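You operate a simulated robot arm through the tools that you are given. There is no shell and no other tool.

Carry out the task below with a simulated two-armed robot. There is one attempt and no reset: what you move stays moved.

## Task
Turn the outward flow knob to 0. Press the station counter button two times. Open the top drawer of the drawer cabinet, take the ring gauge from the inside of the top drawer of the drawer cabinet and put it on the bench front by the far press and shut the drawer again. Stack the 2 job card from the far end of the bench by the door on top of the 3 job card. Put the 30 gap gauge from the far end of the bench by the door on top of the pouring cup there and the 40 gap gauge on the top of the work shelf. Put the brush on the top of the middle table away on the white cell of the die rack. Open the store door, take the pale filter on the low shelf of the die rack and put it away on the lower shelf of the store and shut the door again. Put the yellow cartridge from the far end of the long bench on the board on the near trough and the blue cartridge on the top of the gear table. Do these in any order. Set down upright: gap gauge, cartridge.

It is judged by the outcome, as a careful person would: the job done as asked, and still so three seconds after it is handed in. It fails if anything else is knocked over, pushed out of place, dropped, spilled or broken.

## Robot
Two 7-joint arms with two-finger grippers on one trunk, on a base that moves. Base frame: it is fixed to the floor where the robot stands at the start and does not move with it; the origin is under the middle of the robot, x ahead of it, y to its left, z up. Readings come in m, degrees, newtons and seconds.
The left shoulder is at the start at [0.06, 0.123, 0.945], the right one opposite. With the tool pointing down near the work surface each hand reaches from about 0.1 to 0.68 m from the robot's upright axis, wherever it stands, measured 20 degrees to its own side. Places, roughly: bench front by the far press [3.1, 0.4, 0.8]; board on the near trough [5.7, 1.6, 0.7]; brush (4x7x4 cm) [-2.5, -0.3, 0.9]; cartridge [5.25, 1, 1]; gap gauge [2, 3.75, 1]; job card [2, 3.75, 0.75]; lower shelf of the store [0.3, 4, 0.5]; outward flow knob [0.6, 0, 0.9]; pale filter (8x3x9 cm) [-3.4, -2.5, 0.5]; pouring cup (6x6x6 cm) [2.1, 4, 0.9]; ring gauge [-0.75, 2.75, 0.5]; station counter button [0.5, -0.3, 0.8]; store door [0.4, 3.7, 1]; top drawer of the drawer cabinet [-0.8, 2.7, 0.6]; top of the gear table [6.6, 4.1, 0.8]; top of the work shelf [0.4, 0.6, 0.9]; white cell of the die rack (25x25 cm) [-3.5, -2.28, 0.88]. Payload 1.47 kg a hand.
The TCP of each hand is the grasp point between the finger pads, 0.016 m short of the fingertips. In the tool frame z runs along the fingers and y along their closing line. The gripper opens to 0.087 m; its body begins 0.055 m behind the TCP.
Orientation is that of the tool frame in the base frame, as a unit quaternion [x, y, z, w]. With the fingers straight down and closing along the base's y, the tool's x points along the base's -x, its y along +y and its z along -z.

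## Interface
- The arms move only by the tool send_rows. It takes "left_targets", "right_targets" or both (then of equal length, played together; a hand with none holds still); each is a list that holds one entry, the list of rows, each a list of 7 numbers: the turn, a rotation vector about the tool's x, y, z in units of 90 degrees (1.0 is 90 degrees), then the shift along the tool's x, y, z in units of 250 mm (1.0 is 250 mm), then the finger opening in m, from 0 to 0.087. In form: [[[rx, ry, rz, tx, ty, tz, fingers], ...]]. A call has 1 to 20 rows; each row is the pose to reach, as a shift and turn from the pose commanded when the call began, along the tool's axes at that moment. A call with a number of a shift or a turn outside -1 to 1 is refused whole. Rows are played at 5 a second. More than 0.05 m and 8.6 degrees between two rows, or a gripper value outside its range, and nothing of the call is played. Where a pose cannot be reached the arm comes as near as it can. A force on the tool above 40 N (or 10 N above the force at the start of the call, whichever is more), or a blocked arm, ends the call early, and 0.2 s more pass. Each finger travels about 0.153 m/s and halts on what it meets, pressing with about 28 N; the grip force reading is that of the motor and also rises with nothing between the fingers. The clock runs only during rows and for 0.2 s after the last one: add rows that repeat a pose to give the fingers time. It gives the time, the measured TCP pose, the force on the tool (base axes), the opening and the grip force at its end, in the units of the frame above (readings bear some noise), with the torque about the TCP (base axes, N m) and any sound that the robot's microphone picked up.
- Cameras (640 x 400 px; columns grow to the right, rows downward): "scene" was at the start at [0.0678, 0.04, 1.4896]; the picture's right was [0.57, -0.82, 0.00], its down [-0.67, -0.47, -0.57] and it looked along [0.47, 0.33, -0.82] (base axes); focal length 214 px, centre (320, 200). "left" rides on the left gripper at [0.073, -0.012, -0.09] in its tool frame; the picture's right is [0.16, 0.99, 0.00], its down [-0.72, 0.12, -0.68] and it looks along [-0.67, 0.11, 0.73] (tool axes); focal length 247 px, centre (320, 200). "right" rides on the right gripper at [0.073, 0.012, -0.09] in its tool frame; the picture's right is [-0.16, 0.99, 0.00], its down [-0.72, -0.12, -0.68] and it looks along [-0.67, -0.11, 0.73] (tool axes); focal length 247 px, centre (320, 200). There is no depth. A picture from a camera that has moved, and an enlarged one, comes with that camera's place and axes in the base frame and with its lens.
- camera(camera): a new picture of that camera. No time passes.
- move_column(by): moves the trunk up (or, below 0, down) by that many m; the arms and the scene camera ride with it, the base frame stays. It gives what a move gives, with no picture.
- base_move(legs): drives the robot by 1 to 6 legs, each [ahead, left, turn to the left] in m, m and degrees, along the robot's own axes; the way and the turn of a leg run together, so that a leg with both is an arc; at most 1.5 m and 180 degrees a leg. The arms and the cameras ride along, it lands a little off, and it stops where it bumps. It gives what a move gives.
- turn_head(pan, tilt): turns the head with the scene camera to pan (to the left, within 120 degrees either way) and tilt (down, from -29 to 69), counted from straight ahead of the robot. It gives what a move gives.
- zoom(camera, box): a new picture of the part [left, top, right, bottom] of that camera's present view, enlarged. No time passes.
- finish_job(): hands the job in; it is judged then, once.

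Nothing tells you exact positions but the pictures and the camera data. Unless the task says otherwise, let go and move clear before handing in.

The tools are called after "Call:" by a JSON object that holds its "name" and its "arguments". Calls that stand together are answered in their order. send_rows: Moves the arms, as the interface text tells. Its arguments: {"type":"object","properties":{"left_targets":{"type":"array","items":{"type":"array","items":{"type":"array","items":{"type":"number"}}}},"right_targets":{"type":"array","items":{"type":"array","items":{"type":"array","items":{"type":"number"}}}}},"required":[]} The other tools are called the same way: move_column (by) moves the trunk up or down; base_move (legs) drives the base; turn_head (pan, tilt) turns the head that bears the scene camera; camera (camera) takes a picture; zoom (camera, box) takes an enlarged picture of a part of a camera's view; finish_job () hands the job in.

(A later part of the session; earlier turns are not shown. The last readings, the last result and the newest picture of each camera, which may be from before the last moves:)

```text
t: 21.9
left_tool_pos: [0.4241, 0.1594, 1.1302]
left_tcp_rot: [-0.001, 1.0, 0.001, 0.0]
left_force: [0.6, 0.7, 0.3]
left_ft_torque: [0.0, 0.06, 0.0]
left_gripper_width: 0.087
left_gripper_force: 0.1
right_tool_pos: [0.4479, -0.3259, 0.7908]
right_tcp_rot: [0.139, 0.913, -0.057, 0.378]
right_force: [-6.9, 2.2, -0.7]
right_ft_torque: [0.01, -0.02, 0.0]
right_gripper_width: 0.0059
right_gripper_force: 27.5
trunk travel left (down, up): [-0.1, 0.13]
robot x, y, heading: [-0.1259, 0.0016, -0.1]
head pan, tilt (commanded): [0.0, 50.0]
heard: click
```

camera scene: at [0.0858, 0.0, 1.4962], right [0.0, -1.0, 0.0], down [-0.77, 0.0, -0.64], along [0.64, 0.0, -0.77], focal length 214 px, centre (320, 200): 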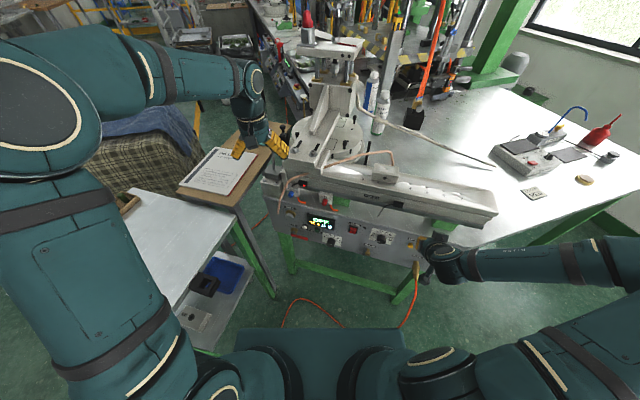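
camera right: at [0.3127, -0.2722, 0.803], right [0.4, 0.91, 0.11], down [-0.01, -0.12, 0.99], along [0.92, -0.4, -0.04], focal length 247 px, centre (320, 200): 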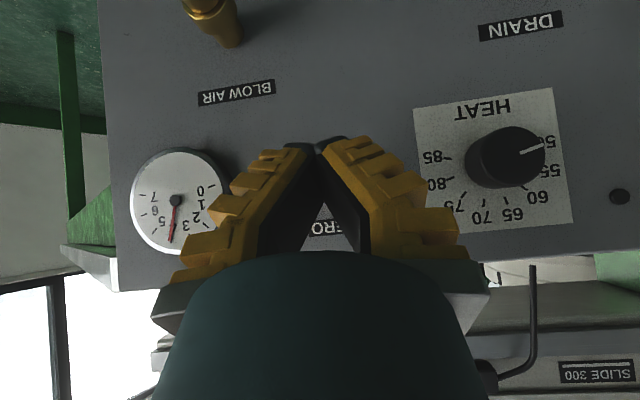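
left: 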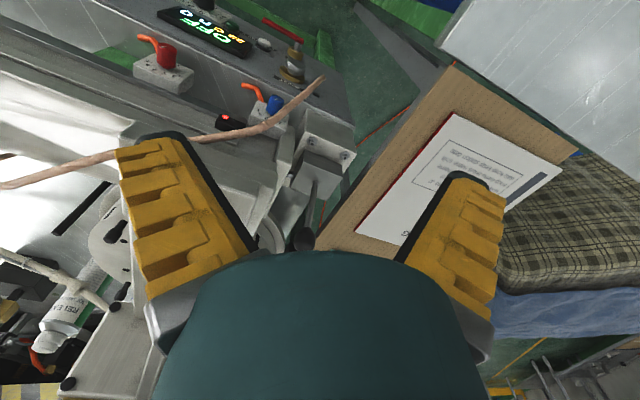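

Second click heard. I'll retract the right hand clear and then inspect the red knob.

Call:
{"name": "send_rows", "arguments": {"right_targets": [[[0, 0, 0, 0.0565, 0, -0.0566, 0.0], [0, 0, 0, 0.17, 0, -0.17, 0.0], [0, 0, 0, 0.17, 0, -0.31, 0.0], [0, 0, 0, 0.17, 0, -0.45, 0.0], [0, 0, 0, 0.17, 0, -0.59, 0.0]]]}}

Call:
{"name": "zoom", "arguments": {"camera": "scene", "box": [290, 160, 350, 200]}}

Call:
{"name": "camera", "arguments": {"camera": "left"}}

Call:
{"name": "camera", "arguments": {"camera": "scene"}}

Call:
{"name": "camera", "arguments": {"camera": "right"}}

```text
t: 23.1
left_tool_pos: [0.4242, 0.158, 1.1308]
left_tcp_rot: [-0.002, 1.0, -0.001, 0.0]
left_force: [-0.5, 0.1, 0.4]
left_ft_torque: [0.02, -0.02, 0.0]
left_gripper_width: 0.0868
left_gripper_force: 0.0
right_tool_pos: [0.3183, -0.2865, 0.8648]
right_tcp_rot: [0.141, 0.913, -0.059, 0.378]
right_force: [0.0, 0.3, 0.1]
right_ft_torque: [0.02, 0.03, -0.03]
right_gripper_width: 0.0
right_gripper_force: 28.1
trunk travel left (down, up): [-0.1, 0.13]
robot x, y, heading: [-0.1253, -0.0009, 0.0]
head pan, tilt (commanded): [0.0, 50.0]
```

```text
10.00 times, centred on (320, 180) of scene
camera zoom: at [-0.0432, -0.0009, 1.4962], right [0.0, -1.0, 0.0], down [-0.77, 0.0, -0.64], along [0.64, 0.0, -0.77], focal length 2145 px, centre (320, 400)
```

zoom: 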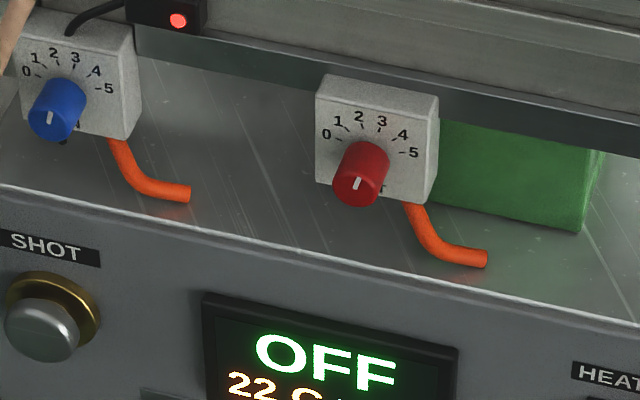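

```text
taken
camera left: at [0.3507, 0.1457, 1.2207], right [-0.16, 0.99, 0.0], down [0.72, 0.12, 0.68], along [0.67, 0.11, -0.73], focal length 247 px, centre (320, 200)
```

left: 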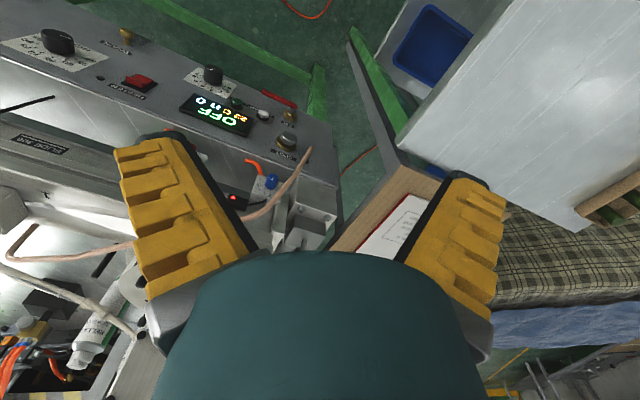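

```text
taken
camera scene: at [-0.0432, -0.0009, 1.4962], right [0.0, -1.0, 0.0], down [-0.77, 0.0, -0.64], along [0.64, 0.0, -0.77], focal length 214 px, centre (320, 200)
```

scene: 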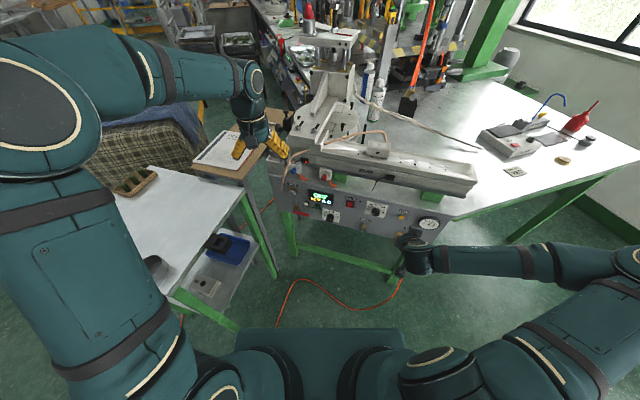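

```text
taken
camera right: at [0.2117, -0.2411, 0.8764], right [0.4, 0.91, 0.11], down [-0.01, -0.12, 0.99], along [0.92, -0.4, -0.04], focal length 247 px, centre (320, 200)
```

right: 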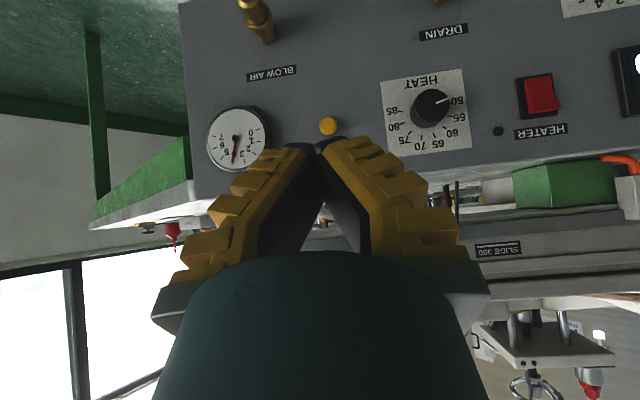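

Both presses are done. I'll move the left hand aside and bring the right hand's camera up to the red knob to read its pointer and plate angle.

Call:
{"name": "send_rows", "arguments": {"left_targets": [[[0, 0, 0, 0.08, 0.16, 0, 0.087], [0, 0, 0, 0.16, 0.32, 0, 0.087], [0, 0, 0, 0.24, 0.48, 0, 0.087], [0, 0, 0, 0.32, 0.64, 0, 0.087], [0, 0, 0, 0.4, 0.8, 0, 0.087], [0, 0, 0, 0.48, 0.96, 0, 0.087]]]}}

Call:
{"name": "send_rows", "arguments": {"right_targets": [[[0, 0, 0, -0.12, 0.04, -0.06, 0.0], [0, 0, 0, -0.24, 0.1, -0.06, 0.0], [0, 0, 0, -0.36, 0.25, -0.03, 0.0], [0, 0, 0, -0.46, 0.4, 0.0, 0.0], [0, 0, 0, -0.5, 0.58, 0.02, 0.0], [0, 0, 0, -0.49, 0.77, 0.02, 0.0], [0, 0, 0, -0.48, 0.95, 0.02, 0.0], [0, 0, 0, -0.48, 0.95, 0.02, 0.0]]]}}

Call:
{"name": "camera", "arguments": {"camera": "right"}}

Call:
{"name": "camera", "arguments": {"camera": "scene"}}

```text
t: 24.5
left_tool_pos: [0.3023, 0.3985, 1.1313]
left_tcp_rot: [0.0, 1.0, -0.001, 0.0]
left_force: [-0.7, -0.1, 0.4]
left_ft_torque: [-0.02, 0.02, -0.02]
left_gripper_width: 0.087
left_gripper_force: 0.1
right_tool_pos: [0.3199, -0.2866, 0.8646]
right_tcp_rot: [0.141, 0.913, -0.058, 0.378]
right_force: [-0.4, 1.2, -0.3]
right_ft_torque: [0.05, 0.02, 0.01]
right_gripper_width: 0.0
right_gripper_force: 28.0
trunk travel left (down, up): [-0.1, 0.13]
robot x, y, heading: [-0.128, 0.0, -0.1]
head pan, tilt (commanded): [0.0, 50.0]
```

```text
t: 26.3
left_tool_pos: [0.3017, 0.3966, 1.1315]
left_tcp_rot: [0.0, 1.0, 0.0, 0.0]
left_force: [-1.5, -0.8, 0.2]
left_ft_torque: [-0.01, 0.03, 0.02]
left_gripper_width: 0.087
left_gripper_force: 0.1
right_tool_pos: [0.4756, -0.0874, 0.9469]
right_tcp_rot: [0.142, 0.913, -0.058, 0.379]
right_force: [-0.3, 0.4, 0.0]
right_ft_torque: [0.0, 0.02, 0.03]
right_gripper_width: 0.0
right_gripper_force: 27.9
trunk travel left (down, up): [-0.1, 0.13]
robot x, y, heading: [-0.1278, -0.0021, -0.1]
head pan, tilt (commanded): [0.0, 50.0]
```

```text
taken
camera right: at [0.3683, -0.0413, 0.9583], right [0.4, 0.91, 0.11], down [-0.01, -0.12, 0.99], along [0.91, -0.4, -0.04], focal length 247 px, centre (320, 200)
```

right: 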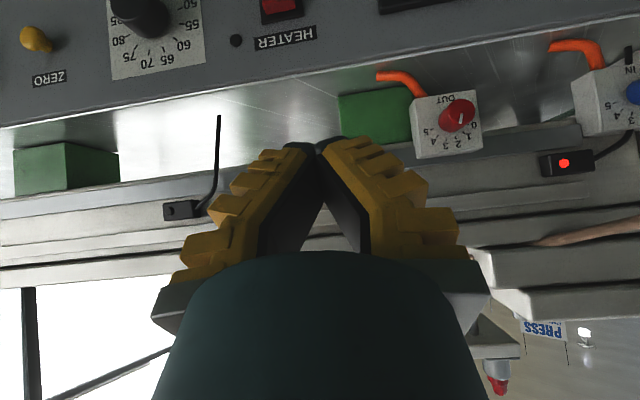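

```text
taken
camera scene: at [-0.0429, -0.0022, 1.4962], right [0.0, -1.0, 0.0], down [-0.77, 0.0, -0.64], along [0.64, 0.0, -0.77], focal length 214 px, centre (320, 200)
```

scene: 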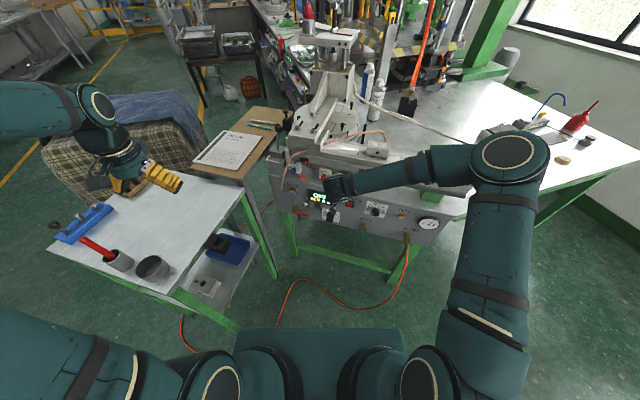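

Call:
{"name": "zoom", "arguments": {"camera": "right", "box": [390, 70, 510, 170]}}

Call:
{"name": "zoom", "arguments": {"camera": "scene", "box": [300, 155, 360, 195]}}

```text
4.00 times, centred on (450, 120) of right
camera zoom: at [0.3683, -0.0413, 0.9583], right [0.4, 0.91, 0.11], down [-0.01, -0.12, 0.99], along [0.91, -0.4, -0.04], focal length 988 px, centre (-200, 520)
```

zoom: 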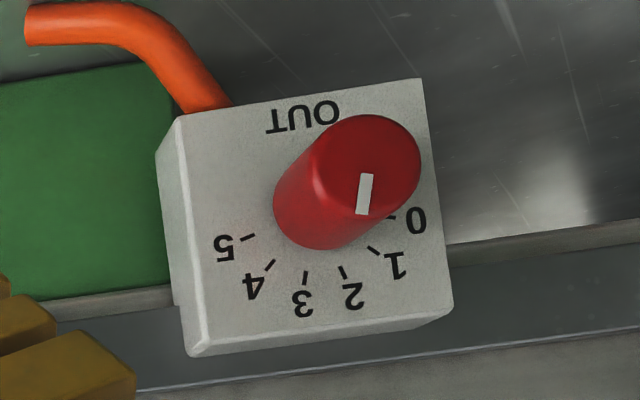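

```text
10.00 times, centred on (330, 175) of scene
camera zoom: at [-0.0429, -0.0022, 1.4962], right [0.0, -1.0, 0.0], down [-0.77, 0.0, -0.64], along [0.64, 0.0, -0.77], focal length 2145 px, centre (220, 450)
```

zoom: 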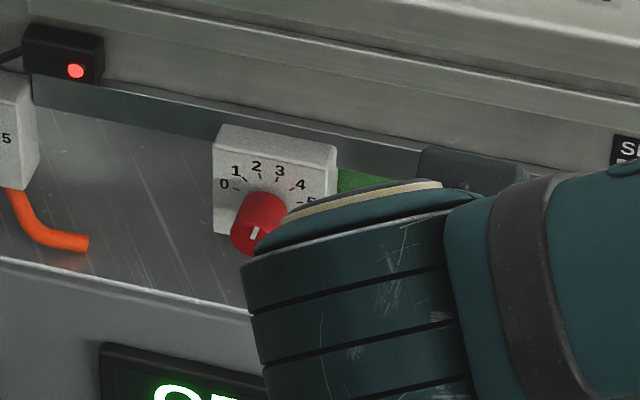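

The pointer sits at about 3 with 0 roughly 84° counterclockwise. The knob axis is horizontal, with its front face near [0.56, -0.014, 0.903]. I'll level the right hand, facing the knob, at a standoff.

Call:
{"name": "send_rows", "arguments": {"right_targets": [[[-0.0229, -0.0596, 0.0553, 0.0359, 0.0435, -0.0099, 0.0], [-0.0458, -0.1193, 0.1105, 0.0718, 0.087, -0.0198, 0.01], [-0.0687, -0.1789, 0.1658, 0.1076, 0.1305, -0.0296, 0.02], [-0.0916, -0.2385, 0.221, 0.1435, 0.174, -0.0395, 0.03], [-0.1145, -0.2981, 0.2763, 0.1794, 0.2175, -0.0494, 0.04], [-0.1374, -0.3578, 0.3315, 0.2153, 0.261, -0.0593, 0.04], [-0.1603, -0.4174, 0.3868, 0.2511, 0.3045, -0.0691, 0.04], [-0.1832, -0.477, 0.442, 0.287, 0.348, -0.079, 0.04], [-0.1832, -0.477, 0.442, 0.287, 0.348, -0.079, 0.04]]]}}

Call:
{"name": "camera", "arguments": {"camera": "right"}}

Call:
{"name": "camera", "arguments": {"camera": "scene"}}

```text
t: 28.3
left_tool_pos: [0.3025, 0.398, 1.1306]
left_tcp_rot: [-0.001, 1.0, -0.001, 0.001]
left_force: [-0.9, 0.6, -0.3]
left_ft_torque: [-0.02, -0.03, 0.0]
left_gripper_width: 0.0871
left_gripper_force: 0.1
right_tool_pos: [0.4487, 0.0283, 0.928]
right_tcp_rot: [0.353, 0.617, 0.142, 0.689]
right_force: [-0.4, 0.6, 0.2]
right_ft_torque: [0.02, 0.0, 0.02]
right_gripper_width: 0.0457
right_gripper_force: 4.0
right hand out of reach, approached as far as the arm can: row 8, 9
trunk travel left (down, up): [-0.1, 0.13]
robot x, y, heading: [-0.1327, -0.0025, -0.0]
head pan, tilt (commanded): [0.0, 50.0]
```

```text
taken
camera right: at [0.3798, 0.1106, 0.8824], right [0.2, 0.6, 0.77], down [-0.82, -0.33, 0.47], along [0.54, -0.73, 0.43], focal length 247 px, centre (320, 200)
```

right: 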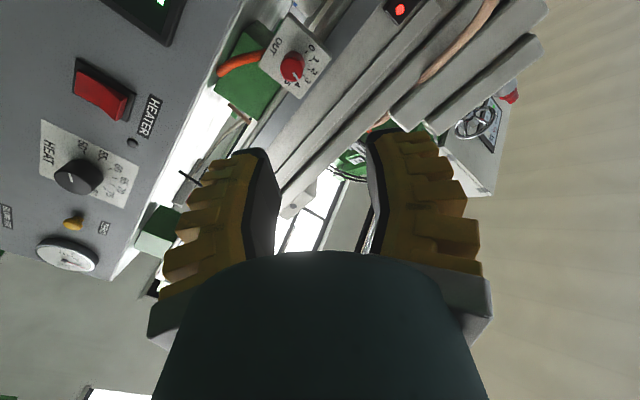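

```text
taken
camera scene: at [-0.0425, -0.0021, 1.4962], right [0.0, -1.0, 0.0], down [-0.77, 0.0, -0.64], along [0.64, 0.0, -0.77], focal length 214 px, centre (320, 200)
```

scene: 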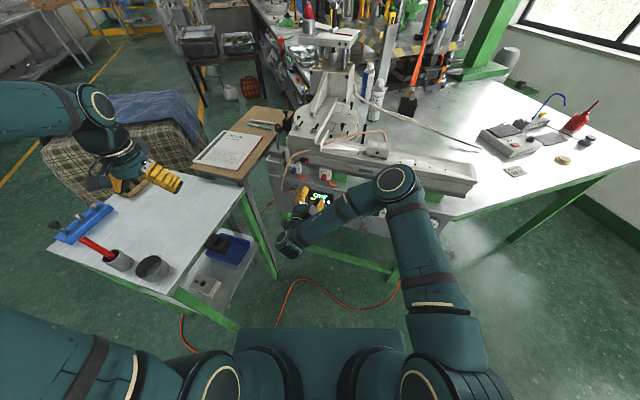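

Call:
{"name": "zoom", "arguments": {"camera": "right", "box": [210, 0, 360, 110]}}

Call:
{"name": "zoom", "arguments": {"camera": "scene", "box": [280, 155, 350, 215]}}

```text
3.64 times, centred on (285, 55) of right
camera zoom: at [0.3798, 0.1106, 0.8824], right [0.2, 0.6, 0.77], down [-0.82, -0.33, 0.47], along [0.54, -0.73, 0.43], focal length 898 px, centre (447, 727)
```

zoom: 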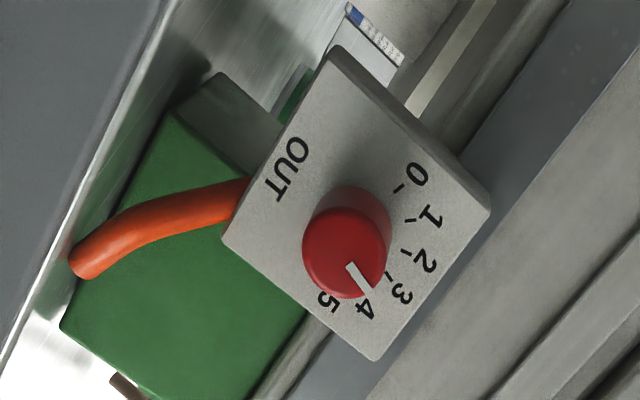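

```text
6.67 times, centred on (315, 185) of scene
camera zoom: at [-0.0425, -0.0021, 1.4962], right [0.0, -1.0, 0.0], down [-0.77, 0.0, -0.64], along [0.64, 0.0, -0.77], focal length 1430 px, centre (353, 300)
```

zoom: 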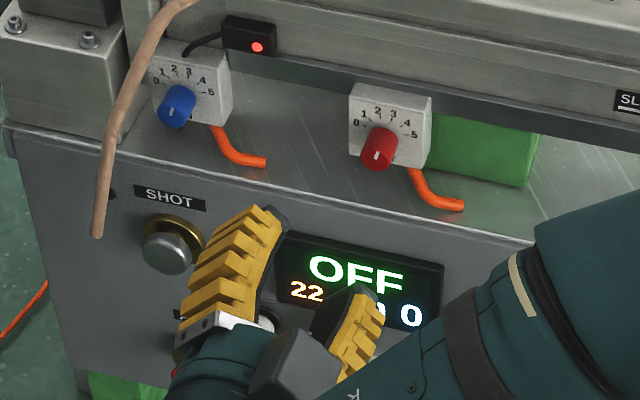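

The knob's front centre now fixes at about [0.567, -0.013, 0.901]. I'll move to 3 cm short of it and check alignment.

Call:
{"name": "send_rows", "arguments": {"right_targets": [[[0, 0, 0, 0.035, -0.0375, 0.06, 0.04], [0, 0, 0, 0.07, -0.075, 0.15, 0.04], [0, 0, 0, 0.07, -0.075, 0.25, 0.04], [0, 0, 0, 0.07, -0.075, 0.32, 0.04], [0, 0, 0, 0.07, -0.075, 0.32, 0.04]]]}}

Call:
{"name": "camera", "arguments": {"camera": "right"}}

Call:
{"name": "zoom", "arguments": {"camera": "scene", "box": [280, 155, 350, 215]}}

```text
t: 29.5
left_tool_pos: [0.3014, 0.3976, 1.1313]
left_tcp_rot: [-0.002, 1.0, -0.001, -0.001]
left_force: [-0.5, 0.2, -0.2]
left_ft_torque: [0.03, 0.0, 0.01]
left_gripper_width: 0.0868
left_gripper_force: 0.0
right_tool_pos: [0.5279, 0.0162, 0.9179]
right_tcp_rot: [0.352, 0.618, 0.142, 0.689]
right_force: [-0.6, -0.6, -0.4]
right_ft_torque: [0.0, 0.0, -0.02]
right_gripper_width: 0.0458
right_gripper_force: 4.1
right hand out of reach, approached as far as the arm can: row 1, 2, 3, 4, 5
trunk travel left (down, up): [-0.1, 0.13]
robot x, y, heading: [-0.1289, -0.0027, -0.1]
head pan, tilt (commanded): [0.0, 50.0]
```

```text
taken
camera right: at [0.4597, 0.0984, 0.8732], right [0.21, 0.6, 0.77], down [-0.82, -0.33, 0.47], along [0.54, -0.73, 0.43], focal length 247 px, centre (320, 200)
```

right: 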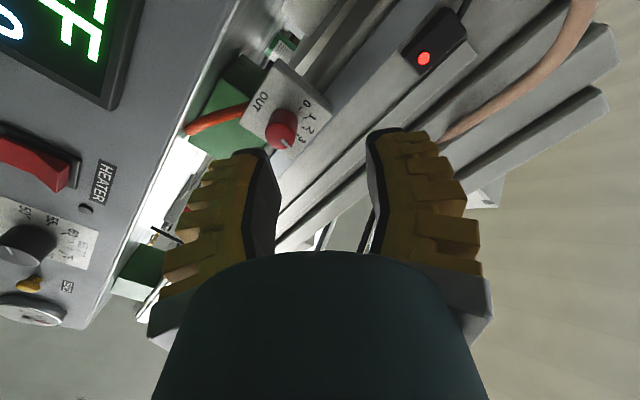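

```text
6.67 times, centred on (315, 185) of scene
camera zoom: at [-0.0427, -0.0012, 1.4962], right [0.0, -1.0, 0.0], down [-0.77, 0.0, -0.64], along [0.64, 0.0, -0.77], focal length 1430 px, centre (353, 300)
```

zoom: 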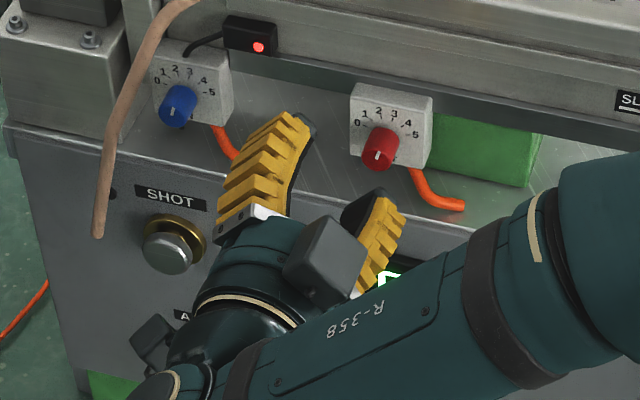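

The right arm is at its joint limit reaching across the body. The left arm suits this knob better, so I'll withdraw the right hand and use the left.

Call:
{"name": "send_rows", "arguments": {"right_targets": [[[0.0137, 0.0634, -0.0322, -0.1, -0.045, -0.1, 0.04], [0.0275, 0.1268, -0.0644, -0.2, -0.09, -0.2, 0.04], [0.0412, 0.1901, -0.0966, -0.31, -0.135, -0.26, 0.04], [0.055, 0.2535, -0.1287, -0.42, -0.18, -0.31, 0.04], [0.0688, 0.3169, -0.1609, -0.53, -0.225, -0.35, 0.04], [0.0825, 0.3803, -0.1931, -0.64, -0.27, -0.38, 0.04], [0.0963, 0.4437, -0.2253, -0.75, -0.32, -0.41, 0.04], [0.11, 0.507, -0.2575, -0.858, -0.364, -0.436, 0.04]]]}}

```text
t: 31.3
left_tool_pos: [0.3008, 0.3978, 1.1317]
left_tcp_rot: [-0.001, 1.0, 0.001, 0.001]
left_force: [0.0, -0.2, 0.1]
left_ft_torque: [-0.02, -0.03, 0.0]
left_gripper_width: 0.0867
left_gripper_force: 0.1
right_tool_pos: [0.3608, -0.1518, 1.0171]
right_tcp_rot: [0.194, 0.898, 0.084, 0.385]
right_force: [-0.2, -0.1, 0.4]
right_ft_torque: [-0.03, 0.01, 0.01]
right_gripper_width: 0.0457
right_gripper_force: 3.5
trunk travel left (down, up): [-0.1, 0.13]
robot x, y, heading: [-0.1258, 0.0039, 0.0]
head pan, tilt (commanded): [0.0, 50.0]
```

Call:
{"name": "send_rows", "arguments": {"left_targets": [[[0.0127, -0.0826, 0.0127, -0.04, -0.08, 0.02, 0.08], [0.0254, -0.1652, 0.0254, -0.08, -0.16, 0.05, 0.07], [0.0382, -0.2478, 0.0382, -0.12, -0.24, 0.1, 0.06], [0.0509, -0.3303, 0.0509, -0.16, -0.32, 0.15, 0.05], [0.0636, -0.4129, 0.0636, -0.2, -0.4, 0.2, 0.04], [0.0763, -0.4955, 0.0763, -0.24, -0.48, 0.26, 0.04], [0.089, -0.5781, 0.089, -0.28, -0.56, 0.32, 0.04], [0.1017, -0.6607, 0.1017, -0.32, -0.64, 0.38, 0.04], [0.1145, -0.7433, 0.1145, -0.36, -0.72, 0.44, 0.04], [0.1272, -0.8258, 0.1272, -0.4, -0.8, 0.5, 0.04], [0.1399, -0.9084, 0.1399, -0.44, -0.88, 0.56, 0.04], [0.1526, -0.991, 0.1526, -0.476, -0.952, 0.604, 0.04]]], "right_targets": [[[0.0092, 0.0423, -0.0215, -0.021, -0.045, -0.028, 0.06], [0.0183, 0.0845, -0.0429, -0.043, -0.09, -0.057, 0.08], [0.0275, 0.1268, -0.0644, -0.064, -0.135, -0.085, 0.087], [0.0367, 0.169, -0.0858, -0.085, -0.18, -0.113, 0.087], [0.0458, 0.2113, -0.1073, -0.107, -0.226, -0.142, 0.087], [0.055, 0.2535, -0.1288, -0.128, -0.271, -0.17, 0.087], [0.0642, 0.2958, -0.1502, -0.149, -0.316, -0.198, 0.087], [0.0733, 0.338, -0.1717, -0.171, -0.361, -0.227, 0.087], [0.0825, 0.3803, -0.1931, -0.192, -0.407, -0.255, 0.087], [0.0917, 0.4225, -0.2146, -0.213, -0.452, -0.283, 0.087], [0.1008, 0.4648, -0.236, -0.235, -0.497, -0.312, 0.087], [0.11, 0.507, -0.2575, -0.256, -0.542, -0.34, 0.087]]]}}

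Call:
{"name": "camera", "arguments": {"camera": "scene"}}

Call:
{"name": "camera", "arguments": {"camera": "left"}}

```text
t: 33.9
left_tool_pos: [0.4241, 0.16, 0.9787]
left_tcp_rot: [0.106, 0.699, -0.107, 0.699]
left_force: [0.8, 0.7, 0.1]
left_ft_torque: [0.0, -0.01, 0.02]
left_gripper_width: 0.0457
left_gripper_force: 4.0
left hand out of reach, approached as far as the arm can: row 6, 7
right_tool_pos: [0.3009, -0.3028, 1.0782]
right_tcp_rot: [0.0, 1.0, 0.0, -0.001]
right_force: [-0.7, -0.8, -0.4]
right_ft_torque: [-0.01, 0.02, 0.0]
right_gripper_width: 0.0872
right_gripper_force: 0.1
trunk travel left (down, up): [-0.1, 0.13]
robot x, y, heading: [-0.131, -0.0002, 0.1]
head pan, tilt (commanded): [0.0, 50.0]
```

```text
taken
camera scene: at [-0.0413, -0.0012, 1.496], right [0.0, -1.0, 0.0], down [-0.77, 0.0, -0.64], along [0.64, 0.0, -0.77], focal length 214 px, centre (320, 200)
```

scene: 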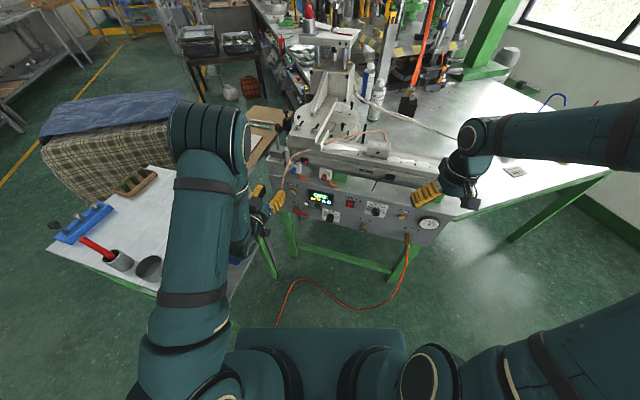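

```text
taken
camera left: at [0.3349, 0.1748, 0.9068], right [0.29, 0.94, -0.16], down [-0.61, 0.31, 0.72], along [0.73, -0.12, 0.67], focal length 247 px, centre (320, 200)
```

left: 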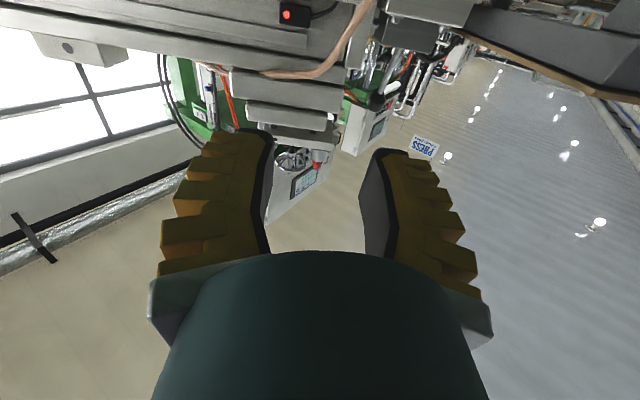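

Call:
{"name": "send_rows", "arguments": {"left_targets": [[[0, 0, 0.078, 0.05, -0.12, 0.04, 0.04], [0, 0, 0.156, 0.12, -0.25, 0.08, 0.04], [0, 0, 0.234, 0.2, -0.37, 0.14, 0.04], [0, 0, 0.312, 0.28, -0.47, 0.22, 0.04], [0, 0, 0.39, 0.312, -0.49, 0.35, 0.04], [0, 0, 0.467, 0.312, -0.49, 0.471, 0.04], [0, 0, 0.467, 0.312, -0.49, 0.471, 0.04]]]}}

Call:
{"name": "camera", "arguments": {"camera": "left"}}

Call:
{"name": "zoom", "arguments": {"camera": "scene", "box": [270, 155, 360, 215]}}

```text
t: 35.5
left_tool_pos: [0.553, 0.1071, 1.024]
left_tcp_rot: [0.388, 0.635, 0.1, 0.66]
left_force: [0.6, 1.2, 0.1]
left_ft_torque: [0.0, 0.02, 0.01]
left_gripper_width: 0.0456
left_gripper_force: 4.2
left hand out of reach, approached as far as the arm can: row 1, 2, 3, 4, 5, 6, 7
right_tool_pos: [0.3015, -0.3026, 1.0787]
right_tcp_rot: [-0.001, 1.0, 0.0, 0.0]
right_force: [-0.1, 0.6, 1.1]
right_ft_torque: [0.0, 0.02, -0.05]
right_gripper_width: 0.0872
right_gripper_force: 0.1
trunk travel left (down, up): [-0.1, 0.13]
robot x, y, heading: [-0.1287, -0.004, -0.0]
head pan, tilt (commanded): [0.0, 50.0]
```

```text
taken
camera left: at [0.4792, 0.1771, 0.9718], right [0.38, 0.77, 0.51], down [-0.71, -0.11, 0.7], along [0.59, -0.63, 0.5], focal length 247 px, centre (320, 200)
```

left: 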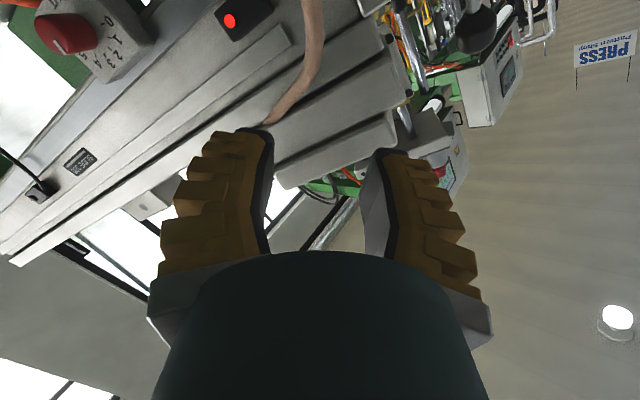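

```text
6.67 times, centred on (315, 185) of scene
camera zoom: at [-0.0428, -0.0006, 1.4962], right [0.0, -1.0, 0.0], down [-0.77, 0.0, -0.64], along [0.64, 0.0, -0.77], focal length 1430 px, centre (353, 300)
```

zoom: 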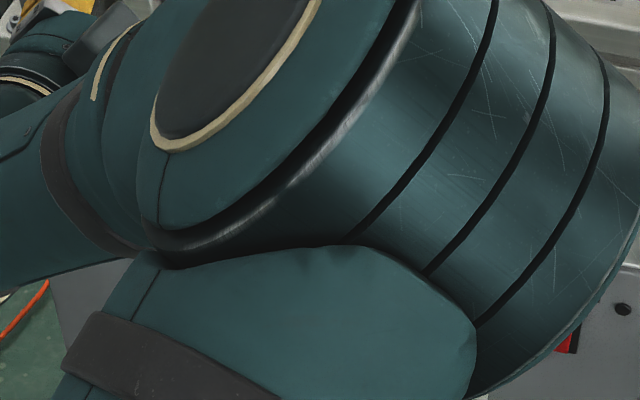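

Call:
{"name": "camera", "arguments": {"camera": "scene"}}

Call:
{"name": "camera", "arguments": {"camera": "right"}}

```text
taken
camera scene: at [-0.0428, -0.0006, 1.4962], right [0.0, -1.0, 0.0], down [-0.77, 0.0, -0.64], along [0.64, 0.0, -0.77], focal length 214 px, centre (320, 200)
```

scene: 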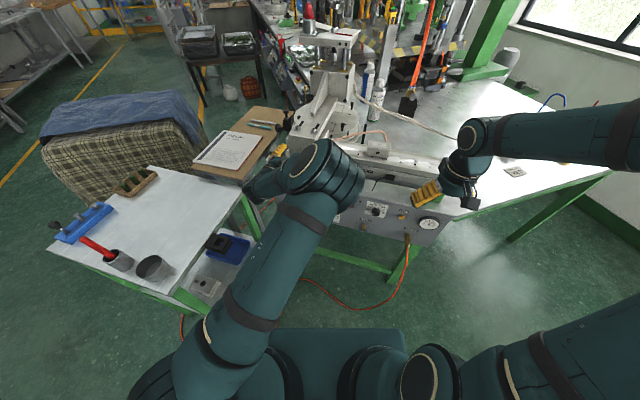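

```text
taken
camera right: at [0.2275, -0.2909, 1.1674], right [0.16, 0.99, 0.0], down [0.72, -0.11, 0.68], along [0.67, -0.11, -0.73], focal length 247 px, centre (320, 200)
```

right: 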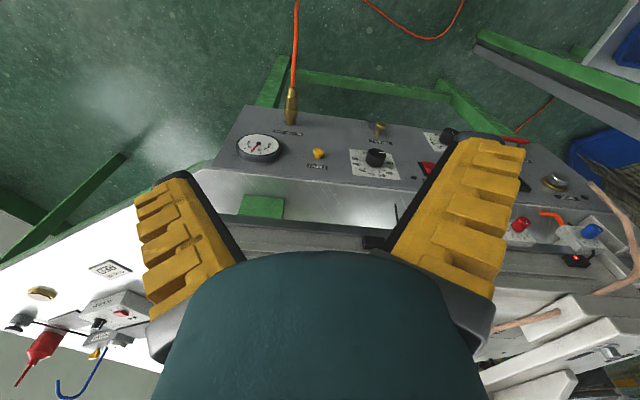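

The positive wrist roll made the left elbow swing badly. I'll back the left hand out to its earlier level pose and undo the roll.

Call:
{"name": "send_rows", "arguments": {"left_targets": [[[0, 0, -0.06, 0.02, 0, -0.08, 0.04], [0, 0, -0.12, 0.05, 0, -0.18, 0.04], [0, 0, -0.18, 0.08, -0.01, -0.28, 0.04], [0, 0, -0.24, 0.11, -0.01, -0.38, 0.04], [0, 0, -0.3, 0.14, -0.02, -0.48, 0.04], [0, 0, -0.36, 0.17, -0.02, -0.58, 0.04], [0, 0, -0.42, 0.2, -0.03, -0.69, 0.04], [0, 0, -0.467, 0.2, -0.03, -0.69, 0.04]]]}}

Call:
{"name": "camera", "arguments": {"camera": "scene"}}

```text
t: 37.3
left_tool_pos: [0.3972, 0.195, 0.9975]
left_tcp_rot: [0.133, 0.732, -0.144, 0.653]
left_force: [0.4, -0.1, 0.9]
left_ft_torque: [0.01, -0.03, 0.02]
left_gripper_width: 0.0456
left_gripper_force: 4.4
right_tool_pos: [0.3015, -0.3034, 1.0784]
right_tcp_rot: [0.0, 1.0, 0.0, 0.0]
right_force: [1.0, 0.0, 0.5]
right_ft_torque: [0.01, -0.01, 0.02]
right_gripper_width: 0.0871
right_gripper_force: 0.1
trunk travel left (down, up): [-0.1, 0.13]
robot x, y, heading: [-0.1278, -0.0008, -0.0]
head pan, tilt (commanded): [0.0, 50.0]
```

```text
taken
camera scene: at [-0.0426, -0.0014, 1.4962], right [0.0, -1.0, 0.0], down [-0.77, 0.0, -0.64], along [0.64, 0.0, -0.77], focal length 214 px, centre (320, 200)
```

scene: 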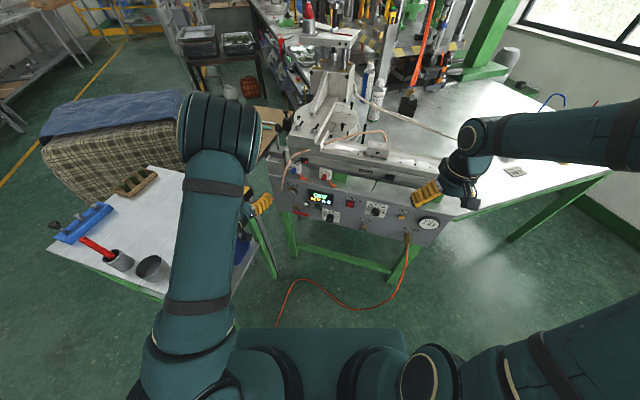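

Recovered. I'll turn the base about 17.5° to the right so the robot squarely faces the panel and the knob falls in the left arm's natural zone.

Call:
{"name": "base_move", "arguments": {"legs": [[0, 0, -17.5]]}}

Call:
{"name": "camera", "arguments": {"camera": "scene"}}

Call:
{"name": "camera", "arguments": {"camera": "left"}}

```text
t: 38.6
left_tool_pos: [0.4307, 0.0274, 0.9967]
left_tcp_rot: [0.243, 0.703, -0.241, 0.623]
left_force: [0.0, -0.3, 0.0]
left_ft_torque: [0.02, 0.0, -0.02]
left_gripper_width: 0.0456
left_gripper_force: 4.3
right_tool_pos: [0.1903, -0.4187, 1.0781]
right_tcp_rot: [0.151, 0.988, 0.0, -0.001]
right_force: [0.9, -0.3, -0.3]
right_ft_torque: [-0.01, -0.03, 0.02]
right_gripper_width: 0.0868
right_gripper_force: 0.2
trunk travel left (down, up): [-0.1, 0.13]
robot x, y, heading: [-0.1311, 0.0016, -17.3]
head pan, tilt (commanded): [0.0, 50.0]
```

```text
taken
camera scene: at [-0.0469, -0.0279, 1.4962], right [-0.3, -0.95, 0.0], down [-0.73, 0.23, -0.64], along [0.61, -0.19, -0.77], focal length 214 px, centre (320, 200)
```

scene: 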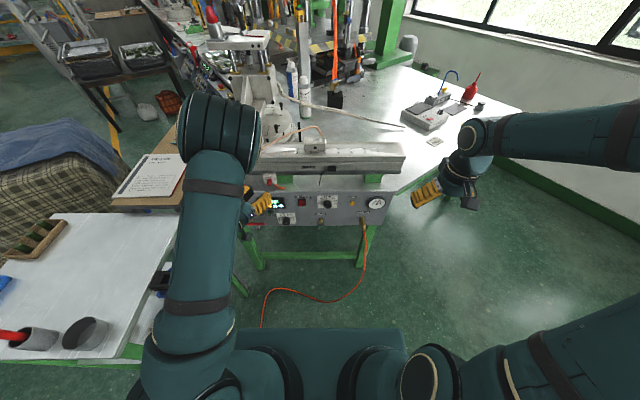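

```text
taken
camera left: at [0.3489, 0.0783, 0.936], right [0.62, 0.76, -0.19], down [-0.37, 0.5, 0.79], along [0.7, -0.42, 0.59], focal length 247 px, centre (320, 200)
```

left: 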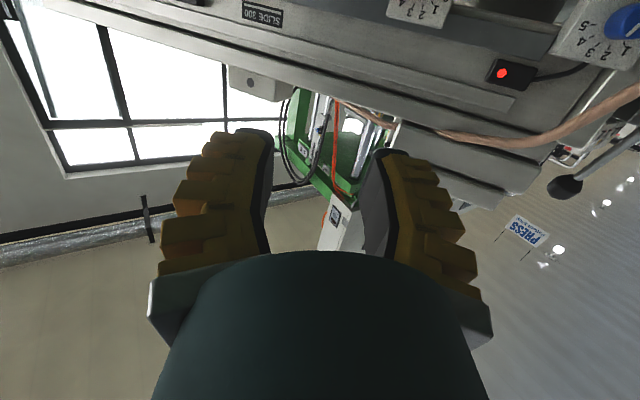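

Call:
{"name": "send_rows", "arguments": {"left_targets": [[[-0.063, -0.018, 0.0023, 0.09, 0.0215, 0.03, 0.04], [-0.1255, -0.036, 0.0046, 0.18, 0.043, 0.07, 0.04], [-0.188, -0.054, 0.007, 0.27, 0.0645, 0.13, 0.04], [-0.251, -0.0719, 0.0092, 0.361, 0.086, 0.192, 0.04], [-0.251, -0.0719, 0.0092, 0.361, 0.086, 0.192, 0.04]]]}}

Call:
{"name": "camera", "arguments": {"camera": "left"}}

Call:
{"name": "camera", "arguments": {"camera": "scene"}}

```text
t: 39.9
left_tool_pos: [0.4926, 0.0894, 0.9179]
left_tcp_rot: [0.118, 0.7, -0.131, 0.692]
left_force: [-0.8, -0.2, -0.1]
left_ft_torque: [0.01, 0.0, -0.01]
left_gripper_width: 0.0458
left_gripper_force: 4.5
left hand out of reach, approached as far as the arm can: row 3, 4, 5
right_tool_pos: [0.1893, -0.4188, 1.0777]
right_tcp_rot: [0.152, 0.988, -0.001, 0.0]
right_force: [0.2, 0.8, 0.5]
right_ft_torque: [0.0, -0.02, -0.02]
right_gripper_width: 0.0871
right_gripper_force: 0.0
trunk travel left (down, up): [-0.1, 0.13]
robot x, y, heading: [-0.1296, -0.0003, -17.6]
head pan, tilt (commanded): [0.0, 50.0]
```

```text
taken
camera left: at [0.4037, 0.1079, 0.8458], right [0.34, 0.92, -0.18], down [-0.59, 0.36, 0.73], along [0.73, -0.14, 0.66], focal length 247 px, centre (320, 200)
```

left: 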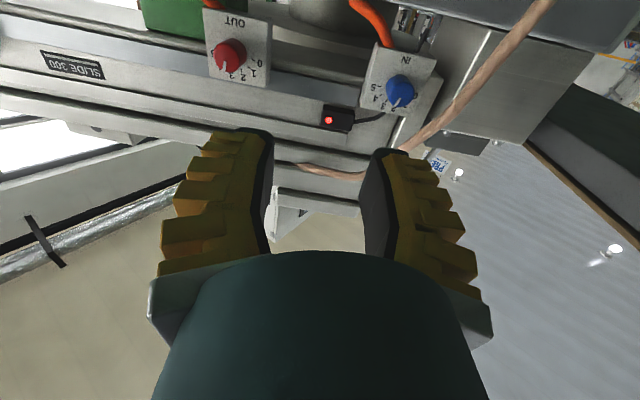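

```text
taken
camera scene: at [-0.0471, -0.0279, 1.4962], right [-0.3, -0.95, 0.0], down [-0.73, 0.23, -0.64], along [0.61, -0.19, -0.77], focal length 214 px, centre (320, 200)
```

scene: 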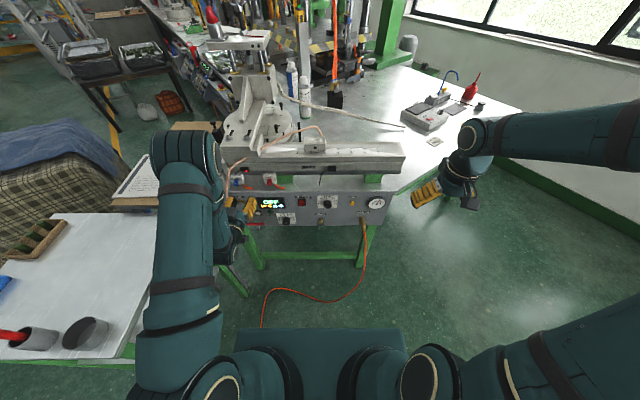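

Still inside the arm's inner limit. I'll back up another 13 cm so the arm can extend with the hand level.

Call:
{"name": "base_move", "arguments": {"legs": [[-0.13, 0, 0]]}}

```text
t: 41.1
left_tool_pos: [0.3699, 0.1293, 0.9178]
left_tcp_rot: [0.118, 0.7, -0.132, 0.692]
left_force: [-0.2, -0.9, 1.1]
left_ft_torque: [0.04, 0.03, -0.01]
left_gripper_width: 0.0458
left_gripper_force: 3.5
right_tool_pos: [0.0658, -0.3794, 1.0769]
right_tcp_rot: [0.153, 0.988, 0.0, 0.0]
right_force: [-0.5, 0.1, -0.3]
right_ft_torque: [-0.02, -0.06, 0.01]
right_gripper_width: 0.0867
right_gripper_force: 0.0
trunk travel left (down, up): [-0.1, 0.13]
robot x, y, heading: [-0.2532, 0.0384, -17.5]
head pan, tilt (commanded): [0.0, 50.0]
```

Call:
{"name": "send_rows", "arguments": {"left_targets": [[[-0.008, 0, 0, 0.017, -0.1, 0.1, 0.04], [-0.016, 0, 0, 0.035, -0.2, 0.25, 0.04], [-0.024, 0, 0, 0.052, -0.279, 0.4, 0.04], [-0.032, 0, 0, 0.069, -0.279, 0.538, 0.04], [-0.032, 0, 0, 0.069, -0.279, 0.538, 0.04]]]}}

Call:
{"name": "camera", "arguments": {"camera": "left"}}

Call:
{"name": "camera", "arguments": {"camera": "scene"}}

```text
t: 42.3
left_tool_pos: [0.4967, 0.0825, 0.9077]
left_tcp_rot: [0.117, 0.703, -0.143, 0.687]
left_force: [-0.8, 0.4, -0.5]
left_ft_torque: [0.0, -0.02, -0.01]
left_gripper_width: 0.0458
left_gripper_force: 4.1
left hand out of reach, approached as far as the arm can: row 1, 2, 3, 4, 5
right_tool_pos: [0.0669, -0.3797, 1.0778]
right_tcp_rot: [0.152, 0.988, 0.0, 0.0]
right_force: [0.1, 0.3, -0.1]
right_ft_torque: [-0.01, -0.04, 0.01]
right_gripper_width: 0.0868
right_gripper_force: 0.2
trunk travel left (down, up): [-0.1, 0.13]
robot x, y, heading: [-0.2483, 0.0354, -17.5]
head pan, tilt (commanded): [0.0, 50.0]
```

```text
taken
camera left: at [0.4075, 0.1004, 0.8368], right [0.35, 0.91, -0.2], down [-0.57, 0.38, 0.73], along [0.74, -0.14, 0.66], focal length 247 px, centre (320, 200)
```

left: 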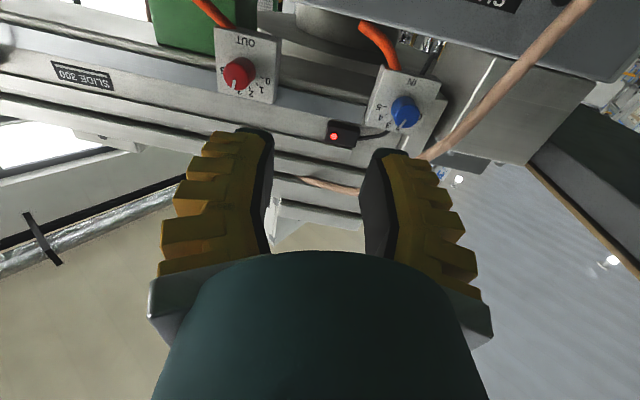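

```text
taken
camera scene: at [-0.1692, 0.011, 1.4962], right [-0.3, -0.95, 0.0], down [-0.73, 0.23, -0.64], along [0.61, -0.19, -0.77], focal length 214 px, centre (320, 200)
```

scene: 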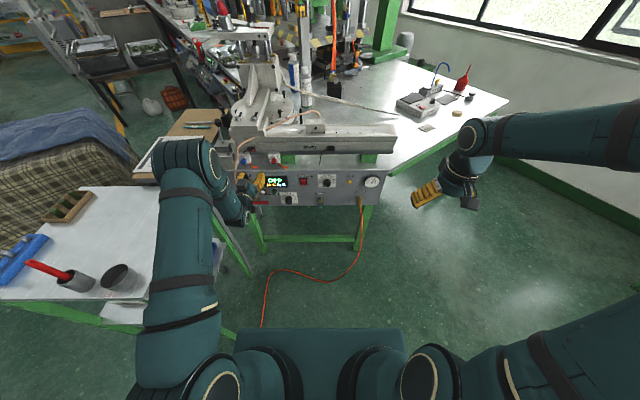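

The elbow posture is limiting it. I'll bring the left hand back to a tool-down pose and re-approach with a gradual pitch.

Call:
{"name": "send_rows", "arguments": {"left_targets": [[[0, 0.083, 0, -0.062, -0.027, -0.062, 0.04], [0, 0.167, 0, -0.124, -0.054, -0.124, 0.04], [0, 0.25, 0, -0.186, -0.081, -0.186, 0.04], [0, 0.333, 0, -0.248, -0.108, -0.247, 0.04], [0, 0.417, 0, -0.31, -0.135, -0.309, 0.04], [0, 0.5, 0, -0.372, -0.163, -0.371, 0.04], [0, 0.583, 0, -0.434, -0.19, -0.433, 0.04], [0, 0.667, 0, -0.496, -0.217, -0.495, 0.04], [0, 0.75, 0, -0.558, -0.244, -0.557, 0.04], [0, 0.833, 0, -0.62, -0.272, -0.618, 0.04], [0, 0.917, 0, -0.682, -0.3, -0.68, 0.04], [0, 1.0, 0, -0.744, -0.326, -0.742, 0.04], [0, 1.0, 0, -0.744, -0.326, -0.742, 0.04]]]}}

Call:
{"name": "camera", "arguments": {"camera": "scene"}}

```text
t: 45.1
left_tool_pos: [0.2988, 0.0807, 1.099]
left_tcp_rot: [0.185, 0.983, -0.019, -0.013]
left_force: [-0.9, 0.1, 0.4]
left_ft_torque: [-0.01, -0.03, 0.0]
left_gripper_width: 0.0459
left_gripper_force: 4.6
left hand out of reach, approached as far as the arm can: row 7
right_tool_pos: [0.0681, -0.3785, 1.0785]
right_tcp_rot: [0.152, 0.988, 0.0, 0.0]
right_force: [0.1, -0.2, 0.3]
right_ft_torque: [0.0, -0.05, 0.0]
right_gripper_width: 0.087
right_gripper_force: 0.1
trunk travel left (down, up): [-0.1, 0.13]
robot x, y, heading: [-0.2507, 0.0367, -17.7]
head pan, tilt (commanded): [0.0, 50.0]
```

```text
taken
camera scene: at [-0.1687, 0.0112, 1.4961], right [-0.3, -0.95, 0.0], down [-0.73, 0.23, -0.64], along [0.61, -0.19, -0.77], focal length 214 px, centre (320, 200)
```

scene: 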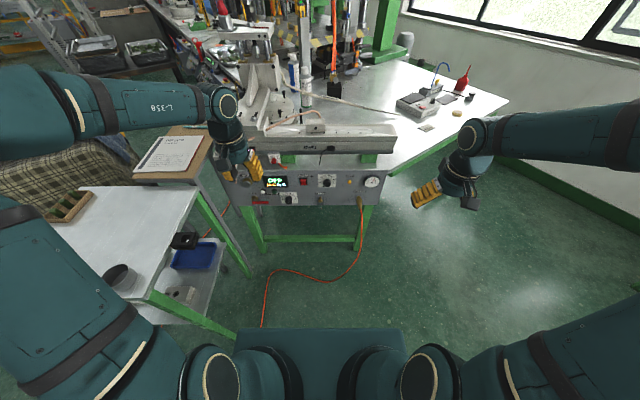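

Call:
{"name": "send_rows", "arguments": {"left_targets": [[[0, -0.083, -0.006, -0.075, 0.005, 0.098, 0.04], [0, -0.167, -0.012, -0.15, 0.01, 0.196, 0.04], [0, -0.25, -0.018, -0.226, 0.015, 0.294, 0.04], [0, -0.333, -0.025, -0.301, 0.02, 0.392, 0.04], [0, -0.417, -0.031, -0.377, 0.025, 0.49, 0.04], [0, -0.5, -0.037, -0.452, 0.03, 0.588, 0.04], [0, -0.5, -0.037, -0.452, 0.03, 0.588, 0.04]]]}}

```text
t: 46.7
left_tool_pos: [0.4026, 0.0398, 0.95]
left_tcp_rot: [0.136, 0.917, -0.088, 0.365]
left_force: [0.4, 0.3, -0.8]
left_ft_torque: [0.01, 0.0, -0.01]
left_gripper_width: 0.0457
left_gripper_force: 4.0
right_tool_pos: [0.0675, -0.3805, 1.0775]
right_tcp_rot: [0.152, 0.988, 0.0, 0.001]
right_force: [-0.3, -1.0, 0.2]
right_ft_torque: [0.02, -0.02, -0.01]
right_gripper_width: 0.0869
right_gripper_force: 0.0
trunk travel left (down, up): [-0.1, 0.13]
robot x, y, heading: [-0.252, 0.0351, -17.6]
head pan, tilt (commanded): [0.0, 50.0]
```

Call:
{"name": "send_rows", "arguments": {"left_targets": [[[-0.004, -0.085, 0.0056, 0.012, 0.0015, 0.034, 0.04], [-0.008, -0.17, 0.0112, 0.024, 0.003, 0.068, 0.04], [-0.0123, -0.2558, 0.0169, 0.036, 0.0045, 0.102, 0.04], [-0.0164, -0.341, 0.0225, 0.048, 0.006, 0.136, 0.04], [-0.0205, -0.4263, 0.0282, 0.06, 0.0075, 0.17, 0.04], [-0.0246, -0.5116, 0.0338, 0.071, 0.009, 0.204, 0.04], [-0.0246, -0.5116, 0.0338, 0.071, 0.009, 0.204, 0.04]]]}}

Call:
{"name": "camera", "arguments": {"camera": "scene"}}

```text
t: 48.3
left_tool_pos: [0.4257, 0.0327, 0.8997]
left_tcp_rot: [0.108, 0.698, -0.108, 0.699]
left_force: [-0.1, 0.3, -0.9]
left_ft_torque: [0.01, 0.01, -0.04]
left_gripper_width: 0.0457
left_gripper_force: 3.7
right_tool_pos: [0.0683, -0.3805, 1.0788]
right_tcp_rot: [0.153, 0.988, 0.0, 0.0]
right_force: [0.2, -0.1, 0.6]
right_ft_torque: [-0.03, 0.04, -0.01]
right_gripper_width: 0.0869
right_gripper_force: 0.1
trunk travel left (down, up): [-0.1, 0.13]
robot x, y, heading: [-0.2513, 0.0387, -17.7]
head pan, tilt (commanded): [0.0, 50.0]
```

```text
taken
camera scene: at [-0.1691, 0.0111, 1.4962], right [-0.3, -0.95, 0.0], down [-0.73, 0.23, -0.64], along [0.61, -0.19, -0.77], focal length 214 px, centre (320, 200)
```

scene: 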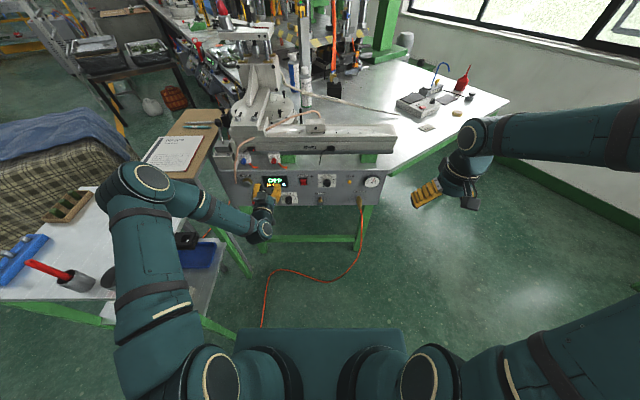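

Orientation and position are now right on. I'll test how far the wrist can roll in the needed direction while still clear of the knob.

Call:
{"name": "send_rows", "arguments": {"left_targets": [[[0, 0, -0.08, 0, 0, 0, 0.04], [0, 0, -0.16, 0, 0, 0, 0.04], [0, 0, -0.24, 0, 0, 0, 0.04], [0, 0, -0.32, 0, 0, 0, 0.04], [0, 0, -0.4, 0, 0, 0, 0.04], [0, 0, -0.48, 0, 0, 0, 0.04], [0, 0, -0.56, 0, 0, 0, 0.04], [0, 0, -0.64, 0, 0, 0, 0.04], [0, 0, -0.72, 0, 0, 0, 0.04], [0, 0, -0.8, 0, 0, 0, 0.04], [0, 0, -0.88, 0, 0, 0, 0.04], [0, 0, -0.95, 0, 0, 0, 0.04]]]}}

```text
t: 50.9
left_tool_pos: [0.4255, 0.0323, 0.8992]
left_tcp_rot: [-0.397, 0.585, -0.553, 0.441]
left_force: [-0.4, 0.6, 0.6]
left_ft_torque: [0.03, 0.03, 0.02]
left_gripper_width: 0.0457
left_gripper_force: 3.8
right_tool_pos: [0.0683, -0.3799, 1.079]
right_tcp_rot: [0.152, 0.988, 0.0, 0.0]
right_force: [0.9, -1.0, 0.0]
right_ft_torque: [-0.02, -0.01, 0.01]
right_gripper_width: 0.0868
right_gripper_force: 0.1
trunk travel left (down, up): [-0.1, 0.13]
robot x, y, heading: [-0.25, 0.0379, -17.6]
head pan, tilt (commanded): [0.0, 50.0]
```

Full roll range is available in that direction. I'll roll back and advance to 4 cm short of the knob.

Call:
{"name": "send_rows", "arguments": {"left_targets": [[[0, 0, 0.08, 0, 0, 0, 0.04], [0, 0, 0.16, 0, 0, 0, 0.04], [0, 0, 0.24, 0, 0, 0, 0.04], [0, 0, 0.32, 0, 0, 0, 0.04], [0, 0, 0.4, 0, 0, 0, 0.04], [0, 0, 0.48, 0, 0, 0, 0.04], [0, 0, 0.56, 0, 0, 0, 0.04], [0, 0, 0.64, 0, 0, 0, 0.04], [0, 0, 0.72, 0, 0, 0.1, 0.04], [0, 0, 0.8, 0, 0, 0.2, 0.04], [0, 0, 0.88, 0, 0, 0.3, 0.04], [0, 0, 0.95, 0, 0, 0.43, 0.04], [0, 0, 0.95, 0, 0, 0.43, 0.04]]]}}

Call:
{"name": "camera", "arguments": {"camera": "left"}}

Call:
{"name": "zoom", "arguments": {"camera": "scene", "box": [220, 140, 310, 200]}}

```text
t: 53.7
left_tool_pos: [0.5281, 0.0015, 0.9001]
left_tcp_rot: [0.108, 0.699, -0.106, 0.699]
left_force: [0.5, 0.2, -1.0]
left_ft_torque: [-0.02, 0.0, -0.02]
left_gripper_width: 0.0458
left_gripper_force: 4.0
right_tool_pos: [0.0684, -0.3807, 1.0781]
right_tcp_rot: [0.151, 0.988, 0.0, -0.001]
right_force: [-0.8, -0.2, -1.4]
right_ft_torque: [0.0, 0.02, 0.01]
right_gripper_width: 0.0869
right_gripper_force: 0.1
trunk travel left (down, up): [-0.1, 0.13]
robot x, y, heading: [-0.2504, 0.0375, -17.4]
head pan, tilt (commanded): [0.0, 50.0]
```

```text
taken
camera left: at [0.4391, 0.0159, 0.8289], right [0.29, 0.94, -0.16], down [-0.62, 0.31, 0.72], along [0.73, -0.12, 0.67], focal length 247 px, centre (320, 200)
```

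left: 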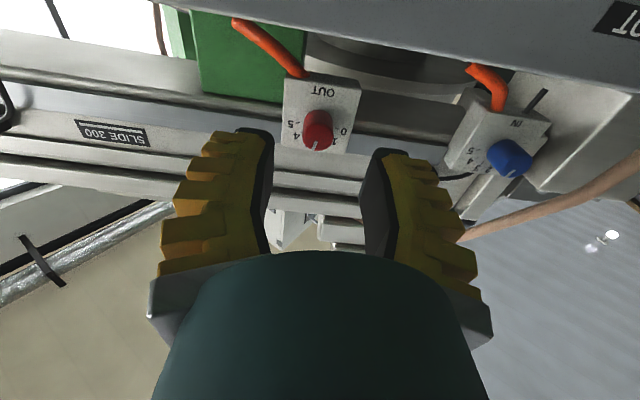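

```text
6.67 times, centred on (265, 170) of scene
camera zoom: at [-0.169, 0.0113, 1.4962], right [-0.3, -0.95, 0.0], down [-0.73, 0.23, -0.64], along [0.61, -0.19, -0.77], focal length 1430 px, centre (687, 400)
```

zoom: 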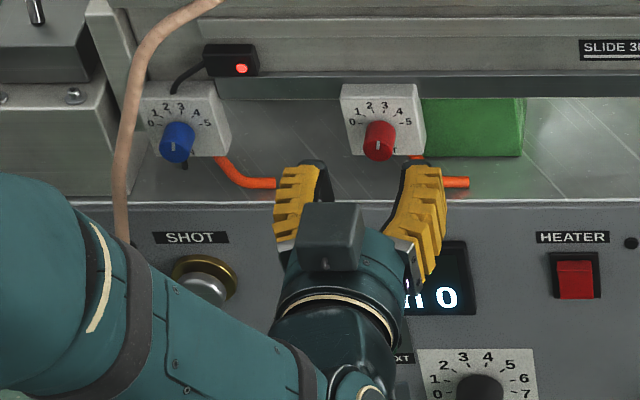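

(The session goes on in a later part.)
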